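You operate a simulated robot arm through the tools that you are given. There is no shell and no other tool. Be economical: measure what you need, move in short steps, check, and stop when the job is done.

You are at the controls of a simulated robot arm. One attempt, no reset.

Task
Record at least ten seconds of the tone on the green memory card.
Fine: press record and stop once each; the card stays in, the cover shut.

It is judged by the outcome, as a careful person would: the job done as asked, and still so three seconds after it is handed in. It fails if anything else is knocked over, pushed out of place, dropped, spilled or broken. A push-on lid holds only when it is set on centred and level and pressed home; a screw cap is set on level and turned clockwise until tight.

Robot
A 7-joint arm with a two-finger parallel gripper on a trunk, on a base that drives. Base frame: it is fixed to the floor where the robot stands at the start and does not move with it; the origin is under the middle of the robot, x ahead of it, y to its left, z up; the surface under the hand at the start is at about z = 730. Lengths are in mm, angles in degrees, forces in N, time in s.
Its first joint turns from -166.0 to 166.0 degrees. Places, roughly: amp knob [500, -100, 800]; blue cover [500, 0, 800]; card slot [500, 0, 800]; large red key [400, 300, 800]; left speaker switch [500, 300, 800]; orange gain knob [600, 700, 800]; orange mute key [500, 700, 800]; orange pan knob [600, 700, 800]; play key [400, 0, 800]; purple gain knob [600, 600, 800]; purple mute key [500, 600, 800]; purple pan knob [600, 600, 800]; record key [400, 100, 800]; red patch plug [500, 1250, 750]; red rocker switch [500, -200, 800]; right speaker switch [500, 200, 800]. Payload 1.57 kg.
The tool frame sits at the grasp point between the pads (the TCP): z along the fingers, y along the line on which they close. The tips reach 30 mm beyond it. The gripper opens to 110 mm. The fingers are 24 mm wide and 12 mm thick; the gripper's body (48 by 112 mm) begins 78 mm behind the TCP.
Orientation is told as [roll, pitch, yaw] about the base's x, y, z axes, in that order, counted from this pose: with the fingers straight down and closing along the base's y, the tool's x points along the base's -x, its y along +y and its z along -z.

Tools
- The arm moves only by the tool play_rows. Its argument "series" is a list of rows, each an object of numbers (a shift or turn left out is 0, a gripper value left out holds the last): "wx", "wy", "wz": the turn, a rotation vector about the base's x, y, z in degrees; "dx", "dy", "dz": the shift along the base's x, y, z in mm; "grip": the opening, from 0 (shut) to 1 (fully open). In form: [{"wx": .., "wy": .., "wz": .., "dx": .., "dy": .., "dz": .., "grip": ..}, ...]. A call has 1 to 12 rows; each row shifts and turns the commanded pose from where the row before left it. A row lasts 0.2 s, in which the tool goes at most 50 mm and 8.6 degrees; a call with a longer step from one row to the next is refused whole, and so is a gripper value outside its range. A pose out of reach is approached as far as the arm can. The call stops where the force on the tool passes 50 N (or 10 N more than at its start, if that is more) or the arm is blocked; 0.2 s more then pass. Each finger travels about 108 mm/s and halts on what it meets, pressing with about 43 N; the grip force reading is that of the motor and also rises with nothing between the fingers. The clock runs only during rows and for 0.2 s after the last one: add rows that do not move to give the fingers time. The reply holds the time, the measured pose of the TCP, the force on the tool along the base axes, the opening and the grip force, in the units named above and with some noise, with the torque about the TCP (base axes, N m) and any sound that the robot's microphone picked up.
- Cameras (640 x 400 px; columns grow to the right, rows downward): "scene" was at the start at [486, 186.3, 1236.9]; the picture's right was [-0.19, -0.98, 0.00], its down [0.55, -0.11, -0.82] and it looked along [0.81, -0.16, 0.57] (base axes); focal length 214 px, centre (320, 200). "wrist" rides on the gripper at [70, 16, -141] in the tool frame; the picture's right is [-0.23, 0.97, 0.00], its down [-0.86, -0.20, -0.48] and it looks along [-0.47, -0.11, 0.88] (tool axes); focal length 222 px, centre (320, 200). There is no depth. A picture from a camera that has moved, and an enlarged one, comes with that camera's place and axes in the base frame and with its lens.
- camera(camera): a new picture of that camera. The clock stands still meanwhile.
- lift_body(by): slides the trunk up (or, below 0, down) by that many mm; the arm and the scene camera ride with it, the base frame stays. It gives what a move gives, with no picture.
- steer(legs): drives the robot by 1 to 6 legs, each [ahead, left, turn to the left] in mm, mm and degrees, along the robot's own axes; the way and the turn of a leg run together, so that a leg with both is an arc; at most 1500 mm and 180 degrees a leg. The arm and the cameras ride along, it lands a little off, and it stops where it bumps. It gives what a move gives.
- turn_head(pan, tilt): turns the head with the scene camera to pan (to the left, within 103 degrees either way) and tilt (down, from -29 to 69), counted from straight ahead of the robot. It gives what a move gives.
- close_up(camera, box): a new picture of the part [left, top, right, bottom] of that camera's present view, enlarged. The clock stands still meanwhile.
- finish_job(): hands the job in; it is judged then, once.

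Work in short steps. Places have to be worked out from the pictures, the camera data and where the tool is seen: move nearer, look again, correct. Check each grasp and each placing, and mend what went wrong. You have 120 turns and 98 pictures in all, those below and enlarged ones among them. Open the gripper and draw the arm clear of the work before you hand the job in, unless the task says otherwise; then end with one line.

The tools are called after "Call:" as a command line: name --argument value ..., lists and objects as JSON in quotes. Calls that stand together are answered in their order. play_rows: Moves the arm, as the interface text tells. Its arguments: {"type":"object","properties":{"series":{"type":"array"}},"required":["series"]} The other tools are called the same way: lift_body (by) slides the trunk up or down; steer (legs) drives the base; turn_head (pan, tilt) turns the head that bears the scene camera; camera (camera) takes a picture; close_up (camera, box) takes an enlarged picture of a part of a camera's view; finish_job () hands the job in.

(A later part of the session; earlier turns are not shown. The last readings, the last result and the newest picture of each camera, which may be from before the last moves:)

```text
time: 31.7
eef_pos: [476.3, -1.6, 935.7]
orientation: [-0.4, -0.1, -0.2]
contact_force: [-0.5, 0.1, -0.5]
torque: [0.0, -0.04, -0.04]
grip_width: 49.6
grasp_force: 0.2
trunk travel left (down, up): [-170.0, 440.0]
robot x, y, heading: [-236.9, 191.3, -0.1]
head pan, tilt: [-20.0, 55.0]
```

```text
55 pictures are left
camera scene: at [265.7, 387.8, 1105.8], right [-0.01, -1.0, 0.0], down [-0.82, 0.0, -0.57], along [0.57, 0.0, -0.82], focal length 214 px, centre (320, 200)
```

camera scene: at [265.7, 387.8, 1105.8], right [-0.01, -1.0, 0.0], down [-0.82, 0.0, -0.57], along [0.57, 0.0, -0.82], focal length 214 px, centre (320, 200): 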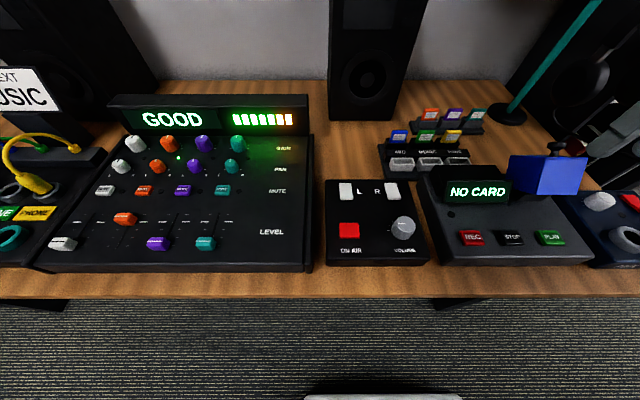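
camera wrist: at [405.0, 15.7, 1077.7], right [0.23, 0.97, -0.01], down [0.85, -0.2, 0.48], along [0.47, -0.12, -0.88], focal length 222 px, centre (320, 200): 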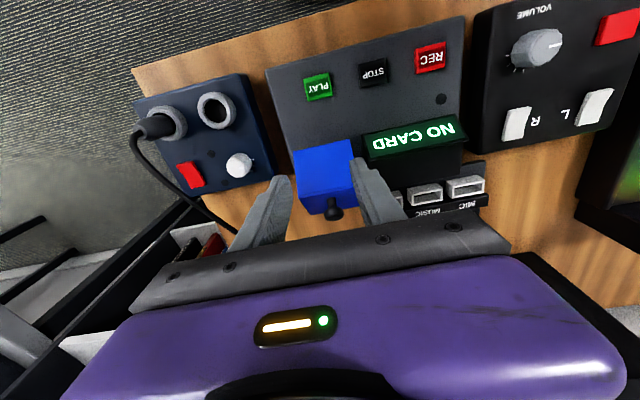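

The scene camera now shows the recorder clearly. I'll zoom in on it and on the card rack.

Call:
close_up --camera "scene" --box '[420, 130, 600, 270]'

Call:
close_up --camera "scene" --box '[370, 100, 500, 190]'

```text
2.86 times, centred on (510, 200) of scene
camera zoom: at [265.7, 387.8, 1105.8], right [-0.01, -1.0, 0.0], down [-0.82, 0.0, -0.57], along [0.57, 0.0, -0.82], focal length 613 px, centre (-223, 200)
```

zoom: 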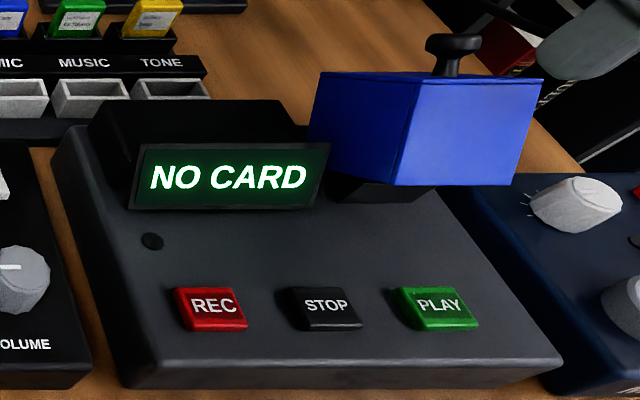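

```text
4.44 times, centred on (435, 145) of scene
camera zoom: at [265.7, 387.8, 1105.8], right [-0.01, -1.0, 0.0], down [-0.82, 0.0, -0.57], along [0.57, 0.0, -0.82], focal length 953 px, centre (-191, 444)
```

zoom: 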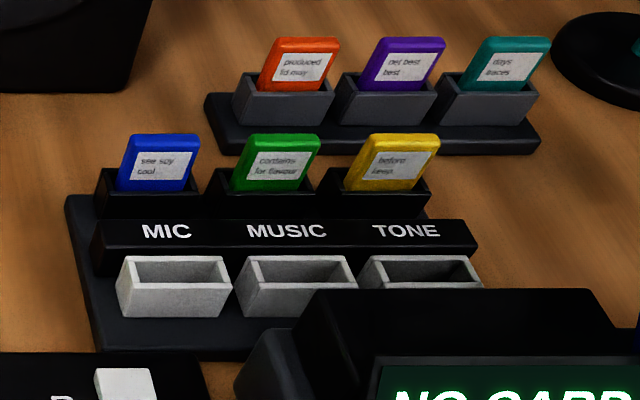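

The rack is clear: upright cards with the green one in the middle, and empty filing trays in front. I need to see under the raised cover, so I'll pull the hand back and pitch it to look forward.

Call:
play_rows --series '[{"wy": -8, "dx": -25}, {"wy": -8, "dx": -25}, {"wy": -8, "dx": -25}, {"wy": -8, "dx": -25, "dz": 10}, {}]'

Call:
camera --camera "wrist"

```text
time: 32.9
eef_pos: [374.7, -3.2, 946.7]
orientation: [-0.3, -32.2, -0.1]
contact_force: [-0.7, -0.2, 0.7]
torque: [-0.02, 0.0, -0.02]
grip_width: 49.4
grasp_force: 0.1
trunk travel left (down, up): [-170.0, 440.0]
robot x, y, heading: [-238.3, 189.0, 0.3]
head pan, tilt: [-20.0, 55.0]
```

```text
52 pictures are left
camera wrist: at [240.2, 15.6, 1028.8], right [0.2, 0.97, 0.12], down [0.47, -0.2, 0.86], along [0.86, -0.12, -0.49], focal length 222 px, centre (320, 200)
```

wrist: 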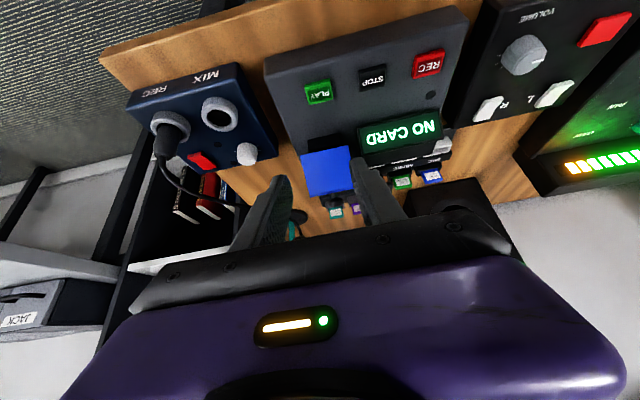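

Call:
close_up --camera "wrist" --box '[260, 90, 400, 220]'

```text
3.08 times, centred on (330, 155) of wrist
camera zoom: at [240.2, 15.6, 1028.8], right [0.2, 0.97, 0.12], down [0.47, -0.2, 0.86], along [0.86, -0.12, -0.49], focal length 684 px, centre (289, 338)
```

zoom: 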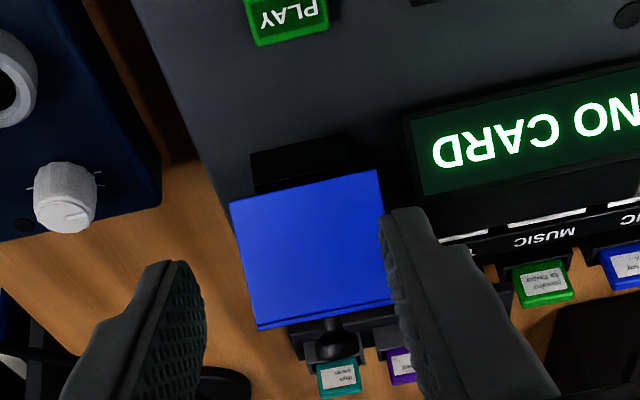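

The cover rests about 30° open, its dark slot housing just visible beneath. I'll level the hand, close the fingers and push the cover's lower front edge forward to swing it past upright.

Call:
play_rows --series '[{"wy": 8, "dx": 12, "grip": 0}, {"wy": 8, "dx": 12}, {"wy": 8, "dx": 12}, {"wy": 8, "dx": 14}, {"dz": -30}, {"dz": -30}, {"dz": -25}, {"dz": -10}, {}]'

Call:
camera --camera "scene"

Call:
close_up --camera "wrist" --box '[200, 80, 440, 240]'

```text
time: 34.9
eef_pos: [425.4, -0.8, 850.1]
orientation: [-0.5, 0.0, -0.2]
contact_force: [-0.1, 0.2, 0.6]
torque: [-0.03, 0.02, -0.02]
grip_width: 0.2
grasp_force: 21.4
trunk travel left (down, up): [-170.0, 440.0]
robot x, y, heading: [-237.5, 188.0, 0.1]
head pan, tilt: [-20.0, 55.0]
```

```text
50 pictures are left
camera scene: at [261.5, 363.6, 1106.0], right [-0.34, -0.94, 0.0], down [-0.77, 0.28, -0.57], along [0.54, -0.2, -0.82], focal length 214 px, centre (320, 200)
```

scene: 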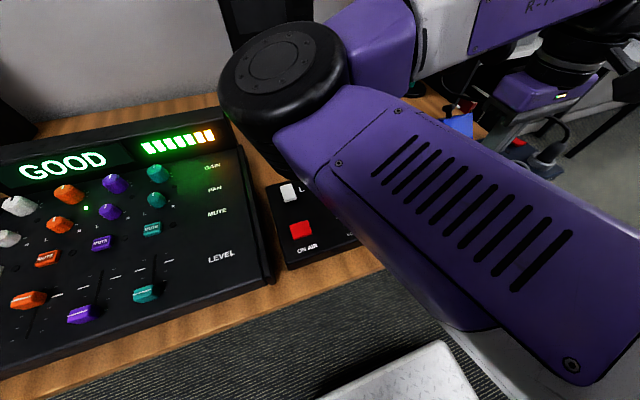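

```text
2.50 times, centred on (320, 160) of wrist
camera zoom: at [355.2, 15.9, 992.9], right [0.23, 0.97, -0.01], down [0.85, -0.2, 0.48], along [0.47, -0.12, -0.88], focal length 555 px, centre (320, 300)
```

zoom: 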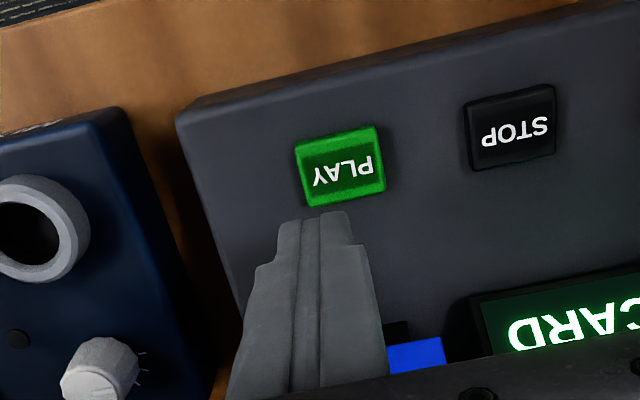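

Tips are at z ≈ 820 in front of the cover. I'll push forward in small steps.

Call:
play_rows --series '[{"dz": -4, "dx": 8}, {"dx": 8}, {"dx": 8}, {"dx": 8}, {"dx": 8}, {"dx": 8, "dz": 3}, {}]'

Call:
close_up --camera "wrist" --box '[200, 80, 440, 240]'

```text
time: 36.5
eef_pos: [474.5, -1.1, 849.3]
orientation: [-0.4, -0.1, 0.0]
contact_force: [-0.2, -0.6, 0.0]
torque: [-0.01, 0.01, 0.02]
grip_width: 0.0
grasp_force: 21.6
trunk travel left (down, up): [-170.0, 440.0]
robot x, y, heading: [-236.2, 185.1, -0.2]
head pan, tilt: [-20.0, 55.0]
```

```text
2.50 times, centred on (320, 160) of wrist
camera zoom: at [403.8, 15.4, 992.2], right [0.23, 0.97, -0.01], down [0.85, -0.2, 0.48], along [0.47, -0.12, -0.88], focal length 555 px, centre (320, 300)
```

zoom: 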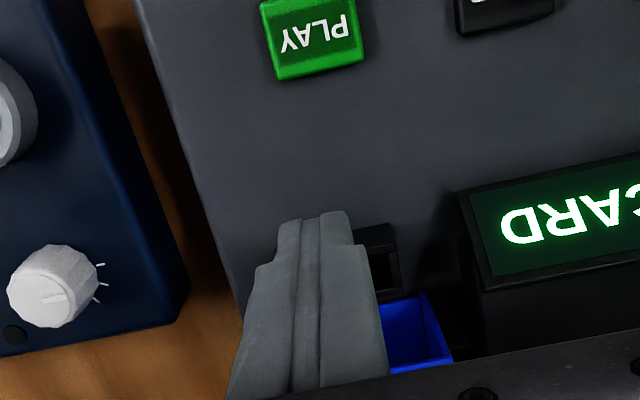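

The hollow inside of the cover is visible now. I'll rise and look at how it stands.

Call:
play_rows --series '[{"dz": 30}, {"dz": 30}, {"dz": 30, "dx": -20}, {"dx": -20}, {}]'

Call:
close_up --camera "wrist" --box '[200, 60, 440, 220]'

Call:
turn_head --pan 0 --tilt 52

Call:
close_up --camera "scene" --box '[380, 110, 600, 260]'

```text
time: 37.7
eef_pos: [434.7, -1.2, 939.1]
orientation: [-0.4, -0.1, -0.1]
contact_force: [0.3, 0.5, -0.2]
torque: [-0.01, -0.01, 0.0]
grip_width: 0.0
grasp_force: 21.4
trunk travel left (down, up): [-170.0, 440.0]
robot x, y, heading: [-234.7, 190.1, 0.1]
head pan, tilt: [-20.0, 55.0]
```

```text
2.50 times, centred on (320, 140) of wrist
camera zoom: at [363.5, 15.8, 1082.0], right [0.23, 0.97, -0.01], down [0.85, -0.2, 0.48], along [0.47, -0.12, -0.88], focal length 555 px, centre (320, 350)
```

zoom: 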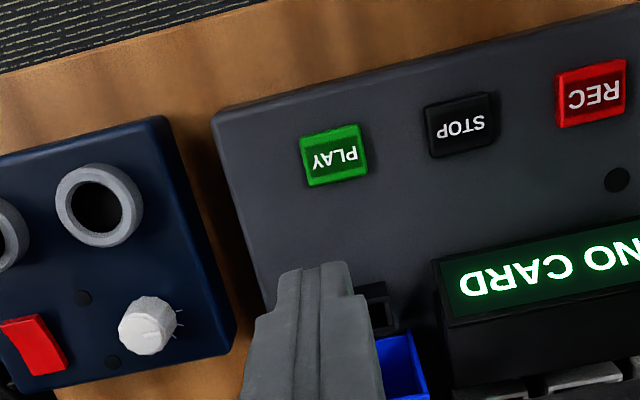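

```text
time: 38.6
eef_pos: [435.1, -1.5, 940.9]
orientation: [-0.4, -0.3, -0.1]
contact_force: [-0.3, -0.7, 0.0]
torque: [-0.01, -0.02, 0.0]
grip_width: 0.0
grasp_force: 21.1
trunk travel left (down, up): [-170.0, 440.0]
robot x, y, heading: [-235.7, 188.8, -0.1]
head pan, tilt: [0.0, 52.0]
```

```text
2.67 times, centred on (490, 185) of scene
camera zoom: at [268.9, 388.2, 1109.8], right [0.0, -1.0, 0.0], down [-0.79, 0.0, -0.62], along [0.62, 0.0, -0.79], focal length 572 px, centre (-133, 240)
```

zoom: 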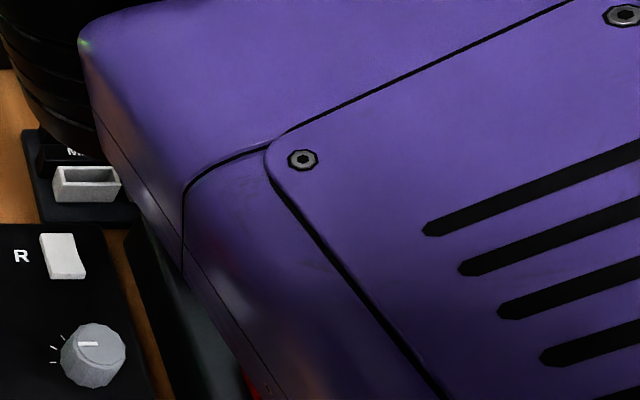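

The cover has swung open, hollow side showing. I'll open the fingers and centre above to see the slot.

Call:
play_rows --series '[{"grip": 0.9, "dx": 15, "dz": 15}, {"dx": 15, "dz": 10}, {}, {}]'

Call:
close_up --camera "wrist" --box '[240, 80, 400, 190]'

```text
time: 39.6
eef_pos: [464.6, -1.5, 965.5]
orientation: [-0.4, 0.0, 0.0]
contact_force: [0.1, 0.6, -0.6]
torque: [0.01, 0.0, 0.01]
grip_width: 99.2
grasp_force: 0.1
trunk travel left (down, up): [-170.0, 440.0]
robot x, y, heading: [-233.0, 189.8, 0.1]
head pan, tilt: [0.0, 52.0]
```

```text
3.64 times, centred on (320, 135) of wrist
camera zoom: at [393.9, 15.6, 1107.2], right [0.23, 0.97, -0.01], down [0.85, -0.2, 0.48], along [0.47, -0.12, -0.88], focal length 808 px, centre (320, 436)
```

zoom: 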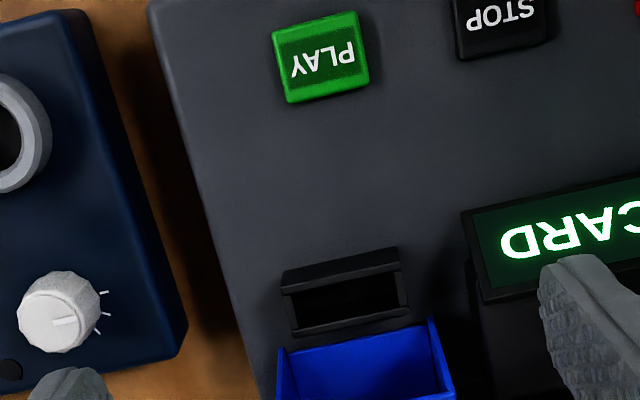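

The slot is a raised frame along y, at about [503,-3] with its rim at z ≈ 794, in the same orientation as the rack. I triangulate the green card's top at [676,140,789]. Gripping across its ~34 mm width keeps clear of the open cover, so I'll move above the card.

Call:
play_rows --series '[{"dx": 35, "dy": 23, "grip": 0.45}, {"dx": 35, "dy": 24}, {"dx": 35, "dy": 24}, {"dx": 35, "dy": 24}, {"dx": 35, "dy": 24}, {"dx": 36, "dy": 23}, {"dz": -30}, {"dz": -30}, {}]'

Call:
camera --camera "wrist"

Call:
close_up --camera "wrist" --box '[240, 80, 400, 190]'

```text
time: 41.6
eef_pos: [675.3, 139.8, 904.7]
orientation: [-0.4, -0.1, -0.1]
contact_force: [0.3, -0.3, -0.6]
torque: [-0.03, -0.02, -0.01]
grip_width: 49.6
grasp_force: 0.1
trunk travel left (down, up): [-170.0, 440.0]
robot x, y, heading: [-236.2, 191.9, 0.1]
head pan, tilt: [0.0, 52.0]
```

```text
44 pictures are left
camera wrist: at [604.2, 157.7, 1047.4], right [0.23, 0.97, -0.01], down [0.85, -0.2, 0.48], along [0.47, -0.12, -0.88], focal length 222 px, centre (320, 200)
```

wrist: 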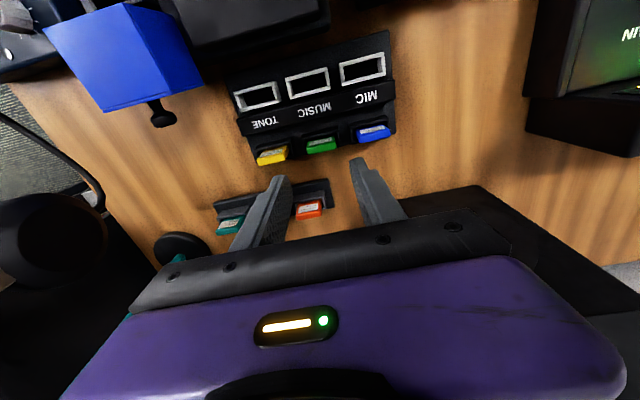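

```text
3.64 times, centred on (320, 135) of wrist
camera zoom: at [604.2, 157.7, 1047.4], right [0.23, 0.97, -0.01], down [0.85, -0.2, 0.48], along [0.47, -0.12, -0.88], focal length 808 px, centre (320, 436)
```

zoom: 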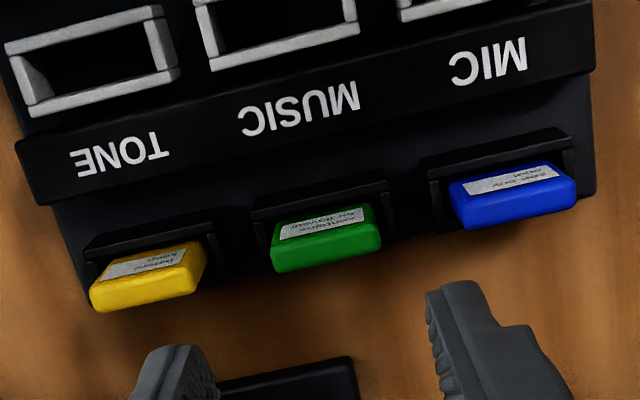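

The card's top centre checks out at [676,140.5,789]. I'll descend so the tips reach about 16 mm below the top.

Call:
play_rows --series '[{"dx": 1, "dy": 0.7, "dz": -30}, {"dz": -30}, {"dz": -20}, {"dz": -12}, {"dz": -9}, {}]'

Call:
close_up --camera "wrist" --box '[230, 100, 410, 230]'

```text
time: 43.0
eef_pos: [675.7, 140.2, 804.1]
orientation: [-0.5, -0.2, -0.2]
contact_force: [-0.4, -0.6, -0.3]
torque: [0.0, 0.01, -0.04]
grip_width: 49.5
grasp_force: 0.1
trunk travel left (down, up): [-170.0, 440.0]
robot x, y, heading: [-229.5, 190.5, 0.0]
head pan, tilt: [0.0, 52.0]
```

```text
3.08 times, centred on (320, 165) of wrist
camera zoom: at [605.4, 158.6, 946.4], right [0.23, 0.97, -0.01], down [0.85, -0.2, 0.48], along [0.47, -0.12, -0.88], focal length 684 px, centre (320, 308)
```

zoom: 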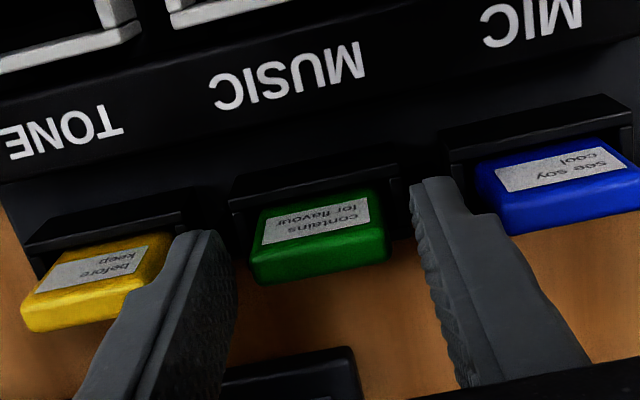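

The fingers straddle the green card cleanly. Closing.

Call:
play_rows --series '[{"grip": 0}, {"grip": 0}, {"grip": 0}]'

Call:
play_rows --series '[{"dz": 5}, {"dz": 10}, {"dz": 20}, {"dz": 30}, {"dz": 40}, {}]'

Call:
close_up --camera "wrist" --box '[230, 100, 410, 230]'

```text
time: 43.8
eef_pos: [676.4, 141.0, 804.6]
orientation: [-0.4, -0.1, -0.1]
contact_force: [-0.4, 0.3, 0.1]
torque: [-0.01, 0.01, -0.03]
grip_width: 34.4
grasp_force: 42.0
trunk travel left (down, up): [-170.0, 440.0]
robot x, y, heading: [-231.7, 189.1, -0.4]
head pan, tilt: [0.0, 52.0]
```

```text
time: 45.2
eef_pos: [676.5, 140.5, 909.6]
orientation: [-0.4, -0.1, -0.1]
contact_force: [0.1, -0.3, -0.3]
torque: [-0.01, 0.02, 0.02]
grip_width: 34.6
grasp_force: 41.5
trunk travel left (down, up): [-170.0, 440.0]
robot x, y, heading: [-236.5, 188.8, -0.1]
head pan, tilt: [0.0, 52.0]
```

```text
3.08 times, centred on (320, 165) of wrist
camera zoom: at [606.0, 158.5, 1052.2], right [0.23, 0.97, -0.01], down [0.85, -0.2, 0.48], along [0.47, -0.12, -0.88], focal length 684 px, centre (320, 308)
```

zoom: 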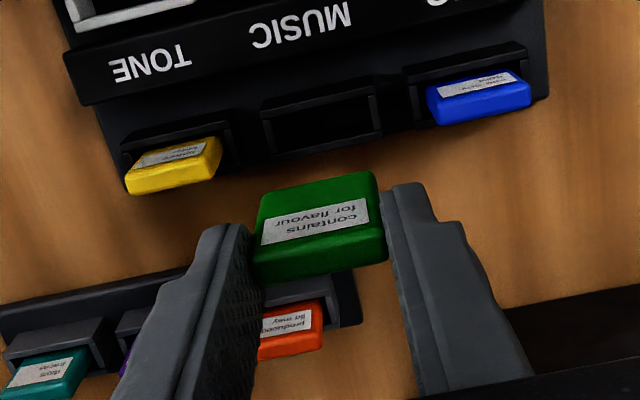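

The card is held squarely, about 42 mm tall with 27 mm below the tips. I'll rise and go to just beyond the slot so I can measure it unobstructed.

Call:
play_rows --series '[{"dz": 40}, {"dz": 25}, {"dx": -27, "dy": -29}, {"dx": -27, "dy": -29}, {"dx": -27, "dy": -28}, {"dx": -27, "dy": -28}, {"dx": -28, "dy": -28}, {}]'

Call:
camera --camera "wrist"

Call:
close_up --camera "wrist" --box '[240, 40, 400, 180]'

```text
time: 47.0
eef_pos: [540.3, -2.0, 973.2]
orientation: [-0.4, -0.1, -0.1]
contact_force: [0.1, -0.3, -0.8]
torque: [0.01, -0.02, -0.05]
grip_width: 34.5
grasp_force: 41.4
trunk travel left (down, up): [-170.0, 440.0]
robot x, y, heading: [-234.0, 192.7, -0.1]
head pan, tilt: [0.0, 52.0]
```

```text
40 pictures are left
camera wrist: at [469.9, 16.1, 1115.8], right [0.23, 0.97, -0.01], down [0.85, -0.2, 0.48], along [0.47, -0.12, -0.88], focal length 222 px, centre (320, 200)
```

wrist: 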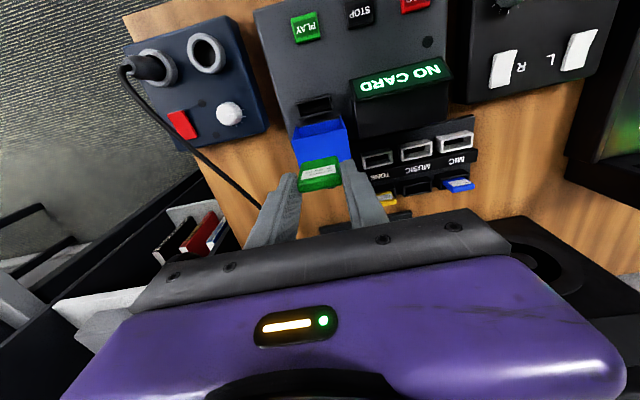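

```text
2.86 times, centred on (320, 110) of wrist
camera zoom: at [469.9, 16.1, 1115.8], right [0.23, 0.97, -0.01], down [0.85, -0.2, 0.48], along [0.47, -0.12, -0.88], focal length 635 px, centre (320, 457)
```

zoom: 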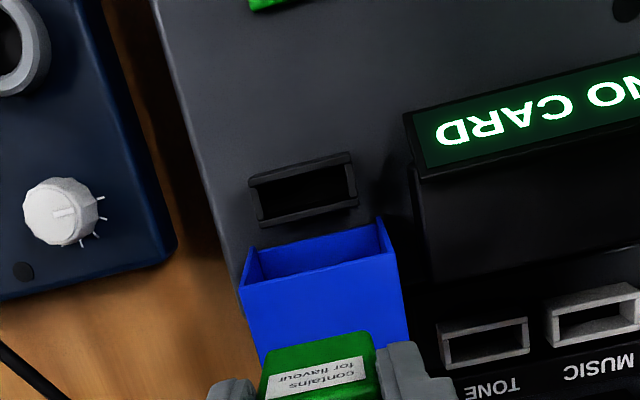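

From two views the slot centre is about [502,-1.5] with its rim at z ≈ 795–800, and the open cover stands just behind it. I'll move over the slot and descend until the card bottom is about 20 mm above it, then check.

Call:
play_rows --series '[{"dx": -20, "dy": 0.5}, {"dx": -18.8}, {"dz": -30}, {"dz": -30}, {"dz": -25}, {"dz": -10}, {}]'

Call:
close_up --camera "wrist" --box '[240, 90, 400, 210]'

Call:
turn_head --pan 0 --tilt 52

Call:
camera --camera "scene"

```text
time: 48.6
eef_pos: [501.3, 0.1, 878.3]
orientation: [-0.4, -0.2, -0.2]
contact_force: [-0.3, 0.6, 0.2]
torque: [-0.01, -0.02, 0.0]
grip_width: 34.3
grasp_force: 42.0
trunk travel left (down, up): [-170.0, 440.0]
robot x, y, heading: [-232.2, 188.3, 0.2]
head pan, tilt: [0.0, 52.0]
```

```text
3.33 times, centred on (320, 150) of wrist
camera zoom: at [430.7, 17.3, 1020.8], right [0.23, 0.97, -0.01], down [0.85, -0.2, 0.48], along [0.47, -0.12, -0.88], focal length 740 px, centre (320, 367)
```

zoom: 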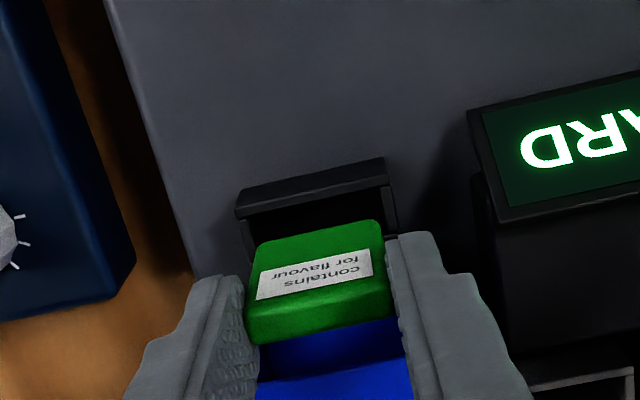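

```text
time: 49.2
eef_pos: [501.9, -1.5, 878.0]
orientation: [-0.4, -0.1, -0.1]
contact_force: [0.0, 0.7, 0.7]
torque: [-0.02, -0.01, 0.0]
grip_width: 34.5
grasp_force: 41.6
trunk travel left (down, up): [-170.0, 440.0]
robot x, y, heading: [-229.5, 191.0, -0.0]
head pan, tilt: [0.0, 52.0]
```

```text
37 pictures are left
camera scene: at [268.9, 388.3, 1109.8], right [0.0, -1.0, 0.0], down [-0.79, 0.0, -0.62], along [0.62, 0.0, -0.79], focal length 214 px, centre (320, 200)
```

scene: 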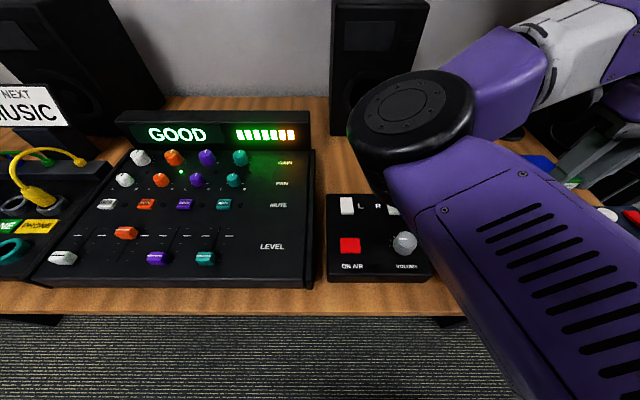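

Aligned within about 1 mm. I'll nudge 1 mm forward and lower gently, watching the force.

Call:
play_rows --series '[{"dx": 1, "dz": -8}, {"dz": -8}, {"dz": -6}, {"dz": -5}, {"dz": -5}, {"dz": -4}, {}]'

Call:
close_up --camera "wrist" --box '[240, 90, 400, 210]'

```text
time: 50.8
eef_pos: [501.9, -1.2, 843.3]
orientation: [-0.4, 0.0, -0.1]
contact_force: [-0.7, -0.4, -0.7]
torque: [-0.02, 0.01, 0.01]
grip_width: 34.4
grasp_force: 41.5
trunk travel left (down, up): [-170.0, 440.0]
robot x, y, heading: [-233.1, 187.5, -0.0]
head pan, tilt: [0.0, 52.0]
```

```text
3.33 times, centred on (320, 150) of wrist
camera zoom: at [431.5, 17.3, 985.0], right [0.23, 0.97, -0.01], down [0.85, -0.2, 0.48], along [0.47, -0.12, -0.88], focal length 740 px, centre (320, 367)
```

zoom: 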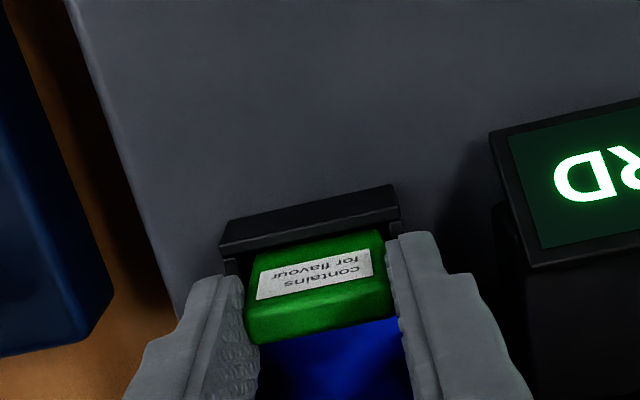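

The card is going in with no contact force. Continuing until it seats.

Call:
play_rows --series '[{"dz": -4}, {"dz": -3}, {"dz": -3}, {"dz": -2}, {"dz": -2}, {}]'

Call:
camera --camera "wrist"

```text
time: 52.2
eef_pos: [502.4, -0.3, 831.0]
orientation: [-0.5, -0.2, -0.1]
contact_force: [1.6, -1.3, 40.5]
torque: [0.17, -0.01, 0.01]
grip_width: 34.4
grasp_force: 42.3
trunk travel left (down, up): [-170.0, 440.0]
robot x, y, heading: [-235.2, 187.9, -0.0]
head pan, tilt: [0.0, 52.0]
```

```text
35 pictures are left
camera wrist: at [431.2, 17.5, 972.7], right [0.23, 0.97, -0.01], down [0.85, -0.2, 0.48], along [0.47, -0.12, -0.88], focal length 222 px, centre (320, 200)
```

wrist: 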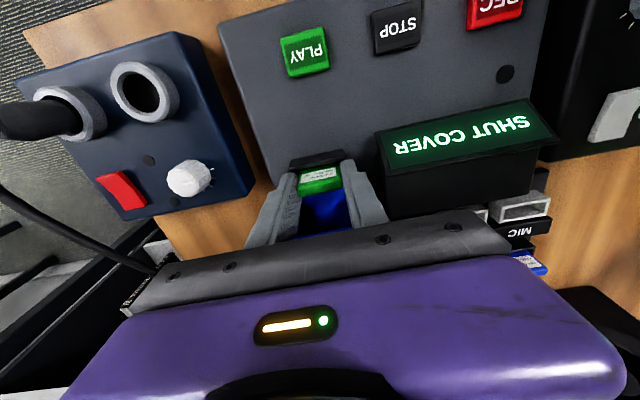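

The card seated and the display reads "SHUT COVER". I'll release and rise straight up.

Call:
play_rows --series '[{"dz": 1, "grip": 0.42}, {"grip": 0.42}, {"dz": 20}, {"dz": 30}, {"dz": 40}, {"dz": 20}, {}]'

Call:
camera --camera "wrist"

Call:
close_up --camera "wrist" --box '[240, 80, 400, 200]'

```text
time: 53.8
eef_pos: [502.4, -1.0, 940.8]
orientation: [-0.4, -0.1, 0.0]
contact_force: [0.9, 0.6, -0.1]
torque: [-0.01, 0.03, 0.0]
grip_width: 46.0
grasp_force: 0.1
trunk travel left (down, up): [-170.0, 440.0]
robot x, y, heading: [-230.8, 195.0, 0.2]
head pan, tilt: [0.0, 52.0]
```

```text
34 pictures are left
camera wrist: at [432.4, 17.0, 1082.0], right [0.23, 0.97, -0.01], down [0.85, -0.2, 0.48], along [0.47, -0.12, -0.88], focal length 222 px, centre (320, 200)
```

wrist: 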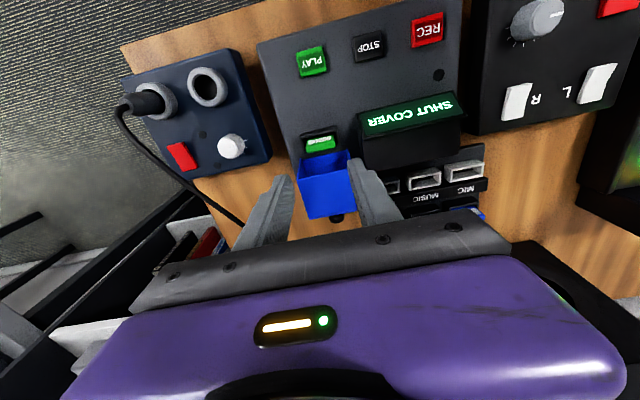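

```text
3.33 times, centred on (320, 140) of wrist
camera zoom: at [432.4, 17.0, 1082.0], right [0.23, 0.97, -0.01], down [0.85, -0.2, 0.48], along [0.47, -0.12, -0.88], focal length 740 px, centre (320, 400)
```

zoom: 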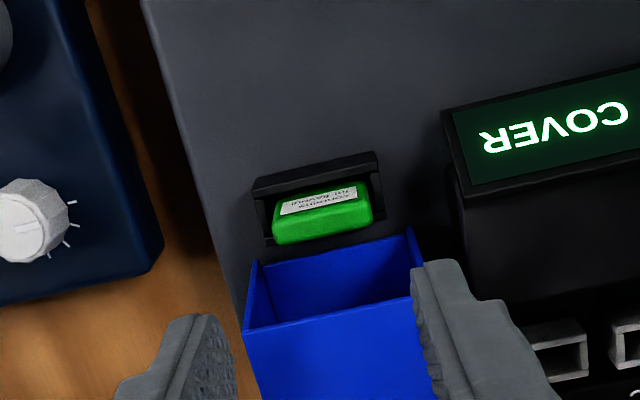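

The card is in, with its top at z ≈ 815. To shut the cover I'll go around behind it at y ≈ 22, clear of the headphones to the right, and push its far plate back toward the robot.

Call:
play_rows --series '[{"dz": 20, "dy": 12, "grip": 0}, {"dx": 30, "dy": 11}, {"dx": 30}, {"dx": 30}, {"dx": 32}, {"dz": -30}, {"dz": -30}, {"dz": -25}, {"dz": -20}, {}]'

Call:
camera --camera "wrist"

```text
time: 56.0
eef_pos: [625.0, 23.6, 854.6]
orientation: [-0.4, -0.1, -0.1]
contact_force: [0.5, 0.8, 1.2]
torque: [-0.01, 0.0, -0.01]
grip_width: 0.0
grasp_force: 21.0
trunk travel left (down, up): [-170.0, 440.0]
robot x, y, heading: [-234.9, 189.4, 0.1]
head pan, tilt: [0.0, 52.0]
```

```text
32 pictures are left
camera wrist: at [553.8, 41.1, 996.9], right [0.23, 0.97, -0.01], down [0.85, -0.2, 0.48], along [0.47, -0.12, -0.88], focal length 222 px, centre (320, 200)
```

wrist: 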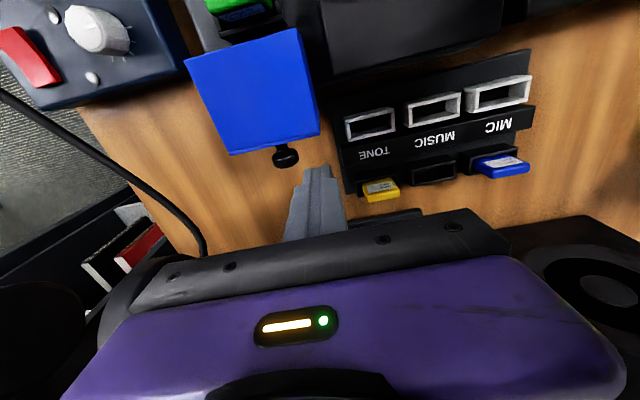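

The finger is behind the cover beside the knob. Pushing back toward the robot in small steps while rising slightly.

Call:
play_rows --series '[{"dx": -8, "dy": -5}, {"dx": -8}, {"dx": -8, "dz": 2}, {"dx": -8, "dz": 3}, {"dx": -8, "dz": 3}, {"dx": -8, "dz": 3}, {"dx": -8, "dz": 4}, {"dx": -8, "dz": 4}, {}]'

Call:
camera --camera "wrist"

```text
time: 57.3
eef_pos: [585.4, 18.3, 869.5]
orientation: [-0.6, -1.1, 0.6]
contact_force: [5.4, 3.1, 5.6]
torque: [0.03, -0.17, 0.0]
grip_width: 0.0
grasp_force: 21.2
trunk travel left (down, up): [-170.0, 440.0]
robot x, y, heading: [-233.8, 189.2, -0.0]
head pan, tilt: [0.0, 52.0]
stopped in row 6: the force on the tool passed its limit at 55 N (the readings are from after the stop); the commanded pose is now the measured one
```

```text
31 pictures are left
camera wrist: at [512.2, 36.4, 1009.7], right [0.22, 0.98, -0.01], down [0.85, -0.19, 0.5], along [0.48, -0.11, -0.87], focal length 222 px, centre (320, 200)
```

wrist: 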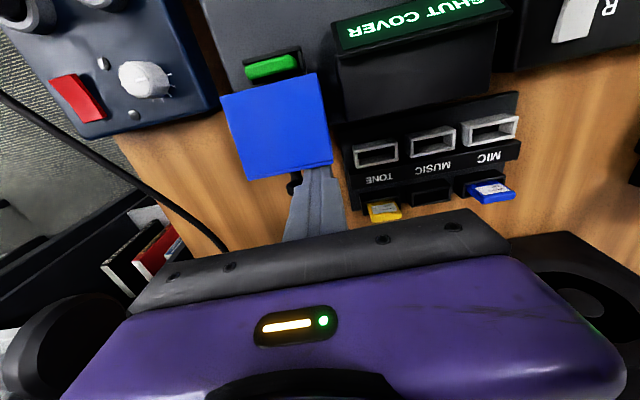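

The push stopped at 55 N, probably from meeting it too fast against a stiff hinge. I'll retry more slowly.

Call:
play_rows --series '[{"dx": -2}, {"dx": -2}, {"dx": -2}, {"dx": -2}, {"dx": -2}, {"dx": -2}, {}]'

Call:
close_up --camera "wrist" --box '[180, 40, 400, 220]'

```text
time: 58.2
eef_pos: [580.8, 19.5, 871.8]
orientation: [-0.8, -1.7, 0.9]
contact_force: [4.6, 2.8, 6.3]
torque: [0.05, -0.15, 0.04]
grip_width: 0.3
grasp_force: 21.3
trunk travel left (down, up): [-170.0, 440.0]
robot x, y, heading: [-229.2, 189.7, -0.2]
head pan, tilt: [0.0, 52.0]
stopped in row 4: the force on the tool passed its limit at 53 N (the readings are from after the stop); the commanded pose is now the measured one
```

```text
2.22 times, centred on (290, 130) of wrist
camera zoom: at [506.7, 37.1, 1011.7], right [0.21, 0.98, -0.01], down [0.84, -0.18, 0.51], along [0.49, -0.12, -0.86], focal length 494 px, centre (387, 356)
```

zoom: 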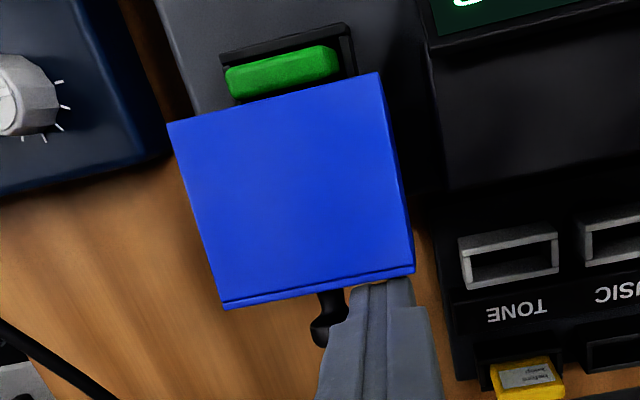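

The cover is moving, but stiffly, and the off-centre push twists the hand. I'll back off, centre at y ≈ 0 just above the knob and push there.

Call:
play_rows --series '[{"dx": 12, "dz": 3, "wx": 0.8, "wy": 1.7, "wz": -0.9}, {"dy": -18}, {"dx": -6}, {"dx": -4}, {"dx": -2}, {"dx": -2}, {"dx": -2}, {"dx": -2}, {"dx": -2}, {"dx": -2}, {}]'

Call:
close_up --camera "wrist" --box '[180, 40, 400, 220]'

```text
time: 59.8
eef_pos: [583.5, 0.8, 877.6]
orientation: [-0.4, -0.7, 0.2]
contact_force: [5.1, -0.3, 5.0]
torque: [-0.08, -0.19, -0.01]
grip_width: 0.1
grasp_force: 21.4
trunk travel left (down, up): [-170.0, 440.0]
robot x, y, heading: [-232.6, 189.1, -0.0]
head pan, tilt: [0.0, 52.0]
stopped in row 7: the force on the tool passed its limit at 53 N (the readings are from after the stop); the commanded pose is now the measured one
```

```text
2.22 times, centred on (290, 130) of wrist
camera zoom: at [510.1, 17.9, 1019.1], right [0.22, 0.97, 0.0], down [0.85, -0.19, 0.49], along [0.48, -0.11, -0.87], focal length 494 px, centre (387, 356)
```

zoom: 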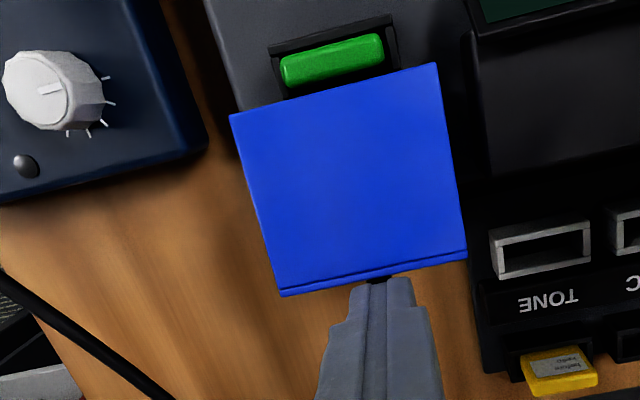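

Comparing views, the cover has turned about 10° so far, against a stiff, damped hinge. I'll push more slowly, 1 mm per row.

Call:
play_rows --series '[{"dx": -1}, {"dx": -1}, {"dx": -1}, {"dx": -1}, {"dx": -1}, {"dx": -1}, {"dx": -1}, {"dx": -1}, {"dx": -1}, {"dx": -1}, {"dx": -1}, {"dx": -1}]'

Call:
play_rows --series '[{"dx": -1}, {"dx": -1}, {"dx": -1}, {"dx": -1}, {"dx": -1}, {"dx": -1}, {"dx": -1}, {"dx": -1}, {"dx": -1}, {"dx": -1}, {"dx": -1}, {"dx": -1}]'

Call:
close_up --camera "wrist" --box '[180, 40, 400, 220]'

```text
time: 61.0
eef_pos: [580.2, 0.7, 880.4]
orientation: [-0.6, -1.2, 0.4]
contact_force: [5.0, 0.2, 5.7]
torque: [-0.04, -0.21, -0.04]
grip_width: 0.0
grasp_force: 20.9
trunk travel left (down, up): [-170.0, 440.0]
robot x, y, heading: [-234.4, 190.5, 0.1]
head pan, tilt: [0.0, 52.0]
stopped in row 6: the force on the tool passed its limit at 51 N (the readings are from after the stop); the commanded pose is now the measured one
```

```text
time: 62.4
eef_pos: [577.4, 1.1, 881.6]
orientation: [-0.8, -1.8, 0.7]
contact_force: [4.5, 0.7, 5.6]
torque: [-0.04, -0.16, 0.01]
grip_width: 0.0
grasp_force: 20.9
trunk travel left (down, up): [-170.0, 440.0]
robot x, y, heading: [-231.7, 186.3, 0.1]
head pan, tilt: [0.0, 52.0]
stopped in row 6: the force on the tool passed its limit at 51 N (the readings are from after the stop); the commanded pose is now the measured one
```

```text
2.22 times, centred on (290, 130) of wrist
camera zoom: at [501.8, 18.2, 1021.7], right [0.22, 0.98, -0.01], down [0.84, -0.18, 0.51], along [0.49, -0.11, -0.86], focal length 494 px, centre (387, 356)
```

zoom: 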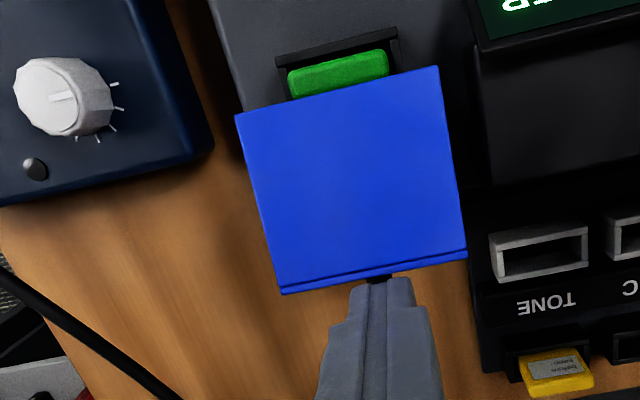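

Progress is slow and the tip rides up on the knob. Lifting the knob itself, which is how I opened it, gives better leverage. I'll rise, open the fingers and locate the knob.

Call:
play_rows --series '[{"dx": 10, "dz": 3, "wx": 0.5, "wy": 1.7, "wz": -0.7}, {"dx": 10, "dz": 20}, {"dz": 30, "grip": 0.45}, {"dz": 10}, {}]'

Call:
close_up --camera "wrist" --box '[200, 40, 420, 220]'

```text
time: 63.6
eef_pos: [596.3, 0.6, 944.7]
orientation: [-0.2, 0.1, -0.1]
contact_force: [-0.4, 0.7, 0.9]
torque: [0.0, 0.01, -0.02]
grip_width: 49.5
grasp_force: 0.1
trunk travel left (down, up): [-170.0, 440.0]
robot x, y, heading: [-230.8, 191.8, 0.2]
head pan, tilt: [0.0, 52.0]
```

```text
2.22 times, centred on (310, 130) of wrist
camera zoom: at [526.0, 18.3, 1087.8], right [0.23, 0.97, 0.0], down [0.86, -0.2, 0.48], along [0.46, -0.11, -0.88], focal length 494 px, centre (342, 356)
```

zoom: 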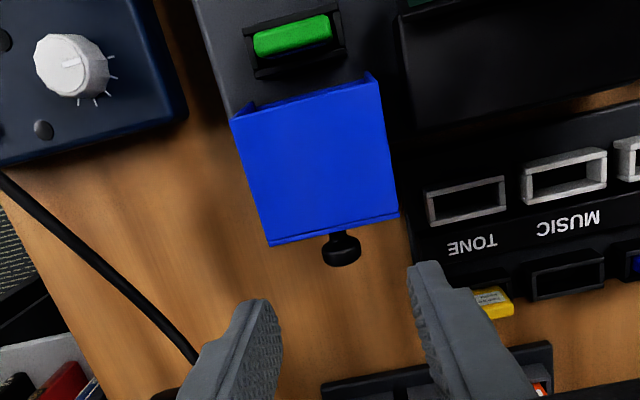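

The cover has sprung back to its open stop, so it is bistable and needs to be carried past centre. From two views the knob head is at about [598,1,832]. I'll grip it from above and carry it over the arc.

Call:
play_rows --series '[{"dx": 5, "dy": 0.5, "dz": -30}, {"dz": -30}, {"dz": -20}, {"dz": -10}, {}]'

Call:
close_up --camera "wrist" --box '[220, 80, 420, 240]'

```text
time: 64.8
eef_pos: [600.1, 1.8, 853.6]
orientation: [-0.2, 0.1, -0.1]
contact_force: [0.3, 0.1, 0.4]
torque: [-0.03, -0.02, -0.02]
grip_width: 49.8
grasp_force: 0.1
trunk travel left (down, up): [-170.0, 440.0]
robot x, y, heading: [-227.2, 191.4, 0.2]
head pan, tilt: [0.0, 52.0]
```

```text
2.50 times, centred on (320, 160) of wrist
camera zoom: at [530.4, 19.0, 997.1], right [0.23, 0.97, 0.0], down [0.86, -0.2, 0.48], along [0.46, -0.11, -0.88], focal length 555 px, centre (320, 300)
```

zoom: 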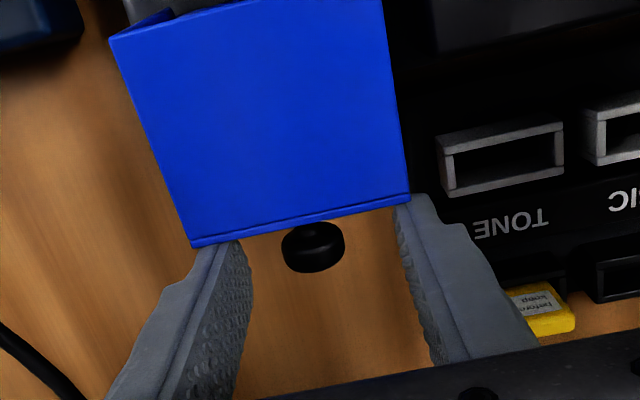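

The knob sits between the pads. I'll close on it and start the lifting arc.

Call:
play_rows --series '[{"dz": -2, "grip": 0}, {"grip": 0}, {"grip": 0}]'

Call:
play_rows --series '[{"dx": -6.7, "dz": 9.4}, {"dx": -9.9, "dz": 9.9}, {"dx": -11.4, "dz": 8}, {"dx": -12.6, "dz": 5.9}, {"dx": -13.5, "dz": 3.6}, {"dx": -13.9, "dz": 1.2}, {"dx": -13.9, "dz": -1.2}]'

Call:
camera --camera "wrist"

```text
time: 65.6
eef_pos: [599.5, 1.8, 856.3]
orientation: [-0.4, -0.3, -0.1]
contact_force: [9.3, -13.4, 37.3]
torque: [-0.46, -0.27, -0.17]
grip_width: 0.1
grasp_force: 20.9
trunk travel left (down, up): [-170.0, 440.0]
robot x, y, heading: [-231.6, 189.3, 0.0]
head pan, tilt: [0.0, 52.0]
```

```text
time: 66.5
eef_pos: [576.5, 3.3, 881.6]
orientation: [-0.3, -0.6, 0.4]
contact_force: [4.4, -0.1, 5.6]
torque: [-0.03, -0.18, 0.0]
grip_width: 0.0
grasp_force: 21.2
trunk travel left (down, up): [-170.0, 440.0]
robot x, y, heading: [-229.7, 188.3, -0.0]
head pan, tilt: [0.0, 52.0]
stopped in row 4: the force on the tool passed its limit at 55 N (the readings are from after the stop); the commanded pose is now the measured one
```

```text
25 pictures are left
camera wrist: at [504.9, 19.9, 1023.6], right [0.22, 0.98, 0.0], down [0.85, -0.19, 0.49], along [0.48, -0.11, -0.87], focal length 222 px, centre (320, 200)
```

wrist: 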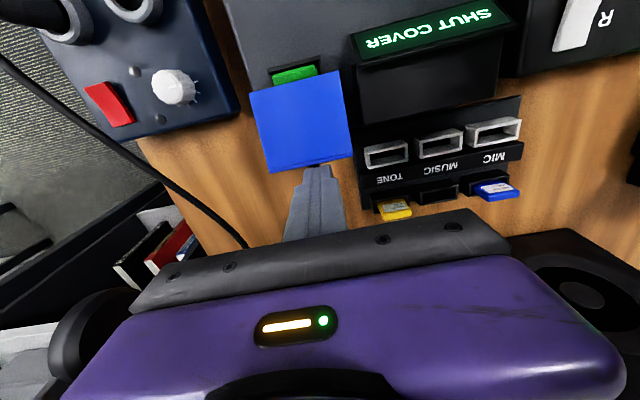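

The pads closed above the knob and slipped off. I'll back off, reopen and go about 12 mm deeper.

Call:
play_rows --series '[{"dx": 12, "dz": 15, "wy": 0.6, "wz": -0.4}, {"dx": 12, "dz": 20, "grip": 0.45}, {"grip": 0.45}, {"dy": -1.5, "dx": 1, "dz": -30}, {"dz": -30}, {"dz": -16}, {}]'

Call:
close_up --camera "wrist" --box '[220, 80, 420, 240]'

```text
time: 68.1
eef_pos: [601.3, 1.7, 839.9]
orientation: [-0.3, 0.2, -0.1]
contact_force: [-0.1, 0.0, -0.1]
torque: [0.03, -0.01, 0.01]
grip_width: 49.5
grasp_force: 0.0
trunk travel left (down, up): [-170.0, 440.0]
robot x, y, heading: [-233.5, 189.7, 0.1]
head pan, tilt: [0.0, 52.0]
```

```text
2.50 times, centred on (320, 160) of wrist
camera zoom: at [530.4, 19.1, 983.1], right [0.23, 0.97, -0.01], down [0.86, -0.2, 0.48], along [0.46, -0.11, -0.88], focal length 555 px, centre (320, 300)
```

zoom: 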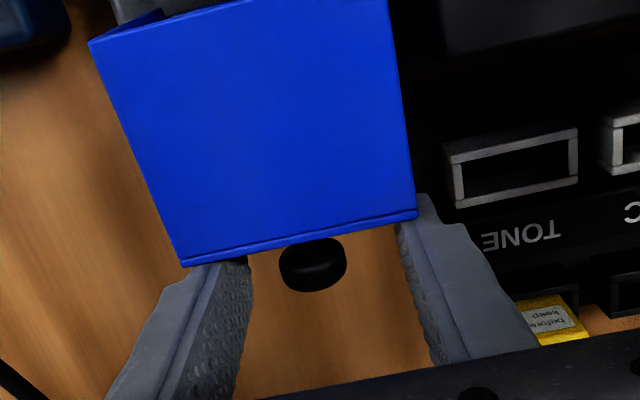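

Triangulating again puts the knob's centre nearer z ≈ 815. I'll lower another 7 mm, then close and check the grip.

Call:
play_rows --series '[{"dz": -7, "dx": 3, "dy": -1}, {"grip": 0}, {"grip": 0}, {"grip": 0}, {}]'

```text
time: 69.3
eef_pos: [603.9, -1.3, 834.4]
orientation: [-0.4, 0.0, -0.2]
contact_force: [6.6, -21.4, 3.5]
torque: [-0.35, -0.14, 0.02]
grip_width: 21.1
grasp_force: 34.0
trunk travel left (down, up): [-170.0, 440.0]
robot x, y, heading: [-233.0, 188.3, 0.1]
head pan, tilt: [0.0, 52.0]
```

Gripped on the knob (21 mm). Carrying it over the arc slowly.

Call:
play_rows --series '[{"dx": -3, "dy": -1, "dz": 5.5}, {"dx": -3, "dz": 5.6}, {"dx": -4, "dz": 5.3}, {"dx": -4.1, "dz": 5.3}, {"dx": -4.8, "dz": 4.6}, {"dx": -4.8, "dz": 4.5}, {"dx": -5.4, "dz": 3.8}, {"dx": -5.5, "dz": 3.8}]'

Call:
close_up --camera "wrist" --box '[200, 60, 440, 240]'

```text
time: 71.1
eef_pos: [570.0, -1.4, 872.7]
orientation: [-0.4, 0.0, -0.1]
contact_force: [12.3, -19.8, -2.5]
torque: [-0.33, -1.23, -0.16]
grip_width: 21.2
grasp_force: 34.0
trunk travel left (down, up): [-170.0, 440.0]
robot x, y, heading: [-228.8, 188.4, 0.3]
head pan, tilt: [0.0, 52.0]
```

```text
2.22 times, centred on (320, 150) of wrist
camera zoom: at [500.1, 16.3, 1015.2], right [0.23, 0.97, -0.01], down [0.85, -0.2, 0.48], along [0.47, -0.12, -0.88], focal length 494 px, centre (320, 311)
```

zoom: 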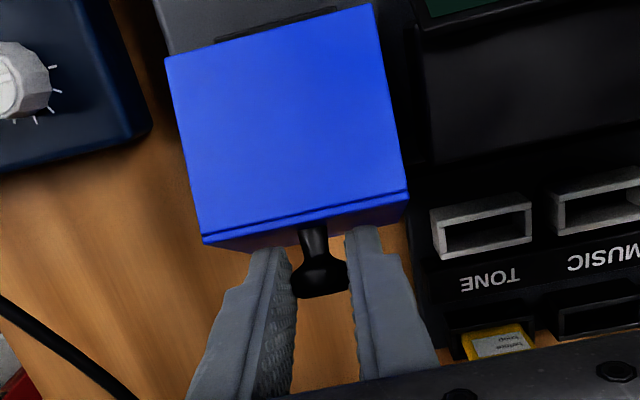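

It's working: the cover is swinging over the card. Continuing the arc.

Call:
play_rows --series '[{"dx": -6, "dz": 2.9}, {"dx": -6, "dz": 2.8}, {"dx": -6.4, "dz": 1.9}, {"dx": -6.4, "dz": 1.9}, {"dx": -6.6, "dz": 0.9}, {"dx": -6.6, "dz": 0.8}, {"dx": -6.6, "dz": -0.2}, {"dx": -6.7, "dz": -0.2}]'

Call:
close_up --camera "wrist" --box '[200, 60, 440, 240]'

```text
time: 72.9
eef_pos: [517.9, -0.9, 882.8]
orientation: [-0.3, 0.1, 0.0]
contact_force: [8.8, -13.1, 12.7]
torque: [-0.11, -1.01, -0.07]
grip_width: 20.9
grasp_force: 35.0
trunk travel left (down, up): [-170.0, 440.0]
robot x, y, heading: [-230.3, 189.5, 0.1]
head pan, tilt: [0.0, 52.0]
```

```text
2.22 times, centred on (320, 150) of wrist
camera zoom: at [448.1, 16.0, 1025.7], right [0.23, 0.97, 0.0], down [0.86, -0.2, 0.48], along [0.46, -0.11, -0.88], focal length 494 px, centre (320, 311)
```

zoom: 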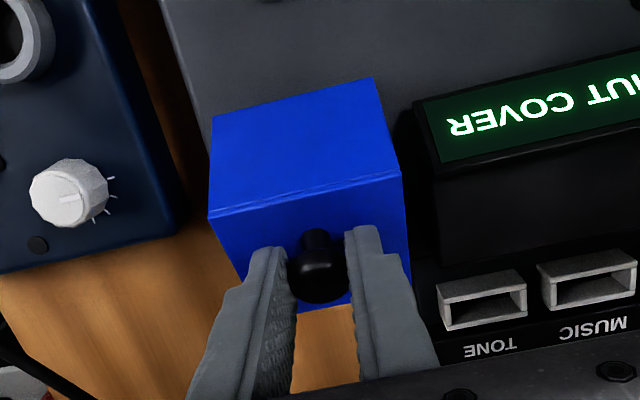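

Well past centre. I'll finish the arc down to the closed position (grip at about x 481, z 866).

Call:
play_rows --series '[{"dx": -6.5, "dz": -1}, {"dx": -6.5, "dz": -1.8}, {"dx": -6.3, "dz": -2.2}, {"dx": -6.3, "dz": -2.5}, {"dx": -5.5, "dz": -3.5}, {"dx": -4, "dz": -3.5}, {}]'

Call:
camera --camera "wrist"

```text
time: 74.5
eef_pos: [481.7, -1.8, 870.7]
orientation: [-0.3, 0.1, -0.2]
contact_force: [-5.7, -11.2, 24.5]
torque: [-0.12, -0.6, -0.11]
grip_width: 20.8
grasp_force: 34.2
trunk travel left (down, up): [-170.0, 440.0]
robot x, y, heading: [-231.0, 189.9, 0.1]
head pan, tilt: [0.0, 52.0]
```

```text
21 pictures are left
camera wrist: at [412.0, 16.4, 1012.5], right [0.23, 0.97, -0.01], down [0.86, -0.2, 0.48], along [0.46, -0.12, -0.88], focal length 222 px, centre (320, 200)
```

wrist: 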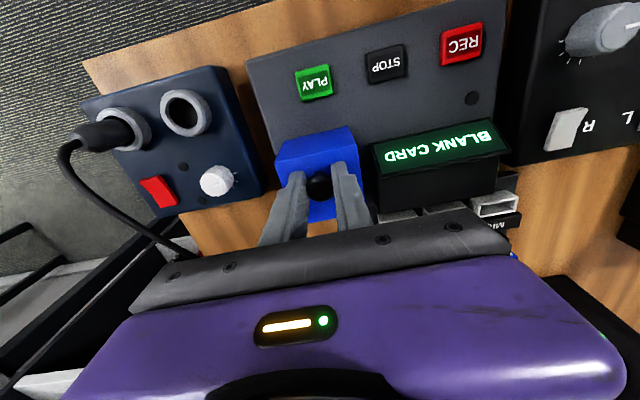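

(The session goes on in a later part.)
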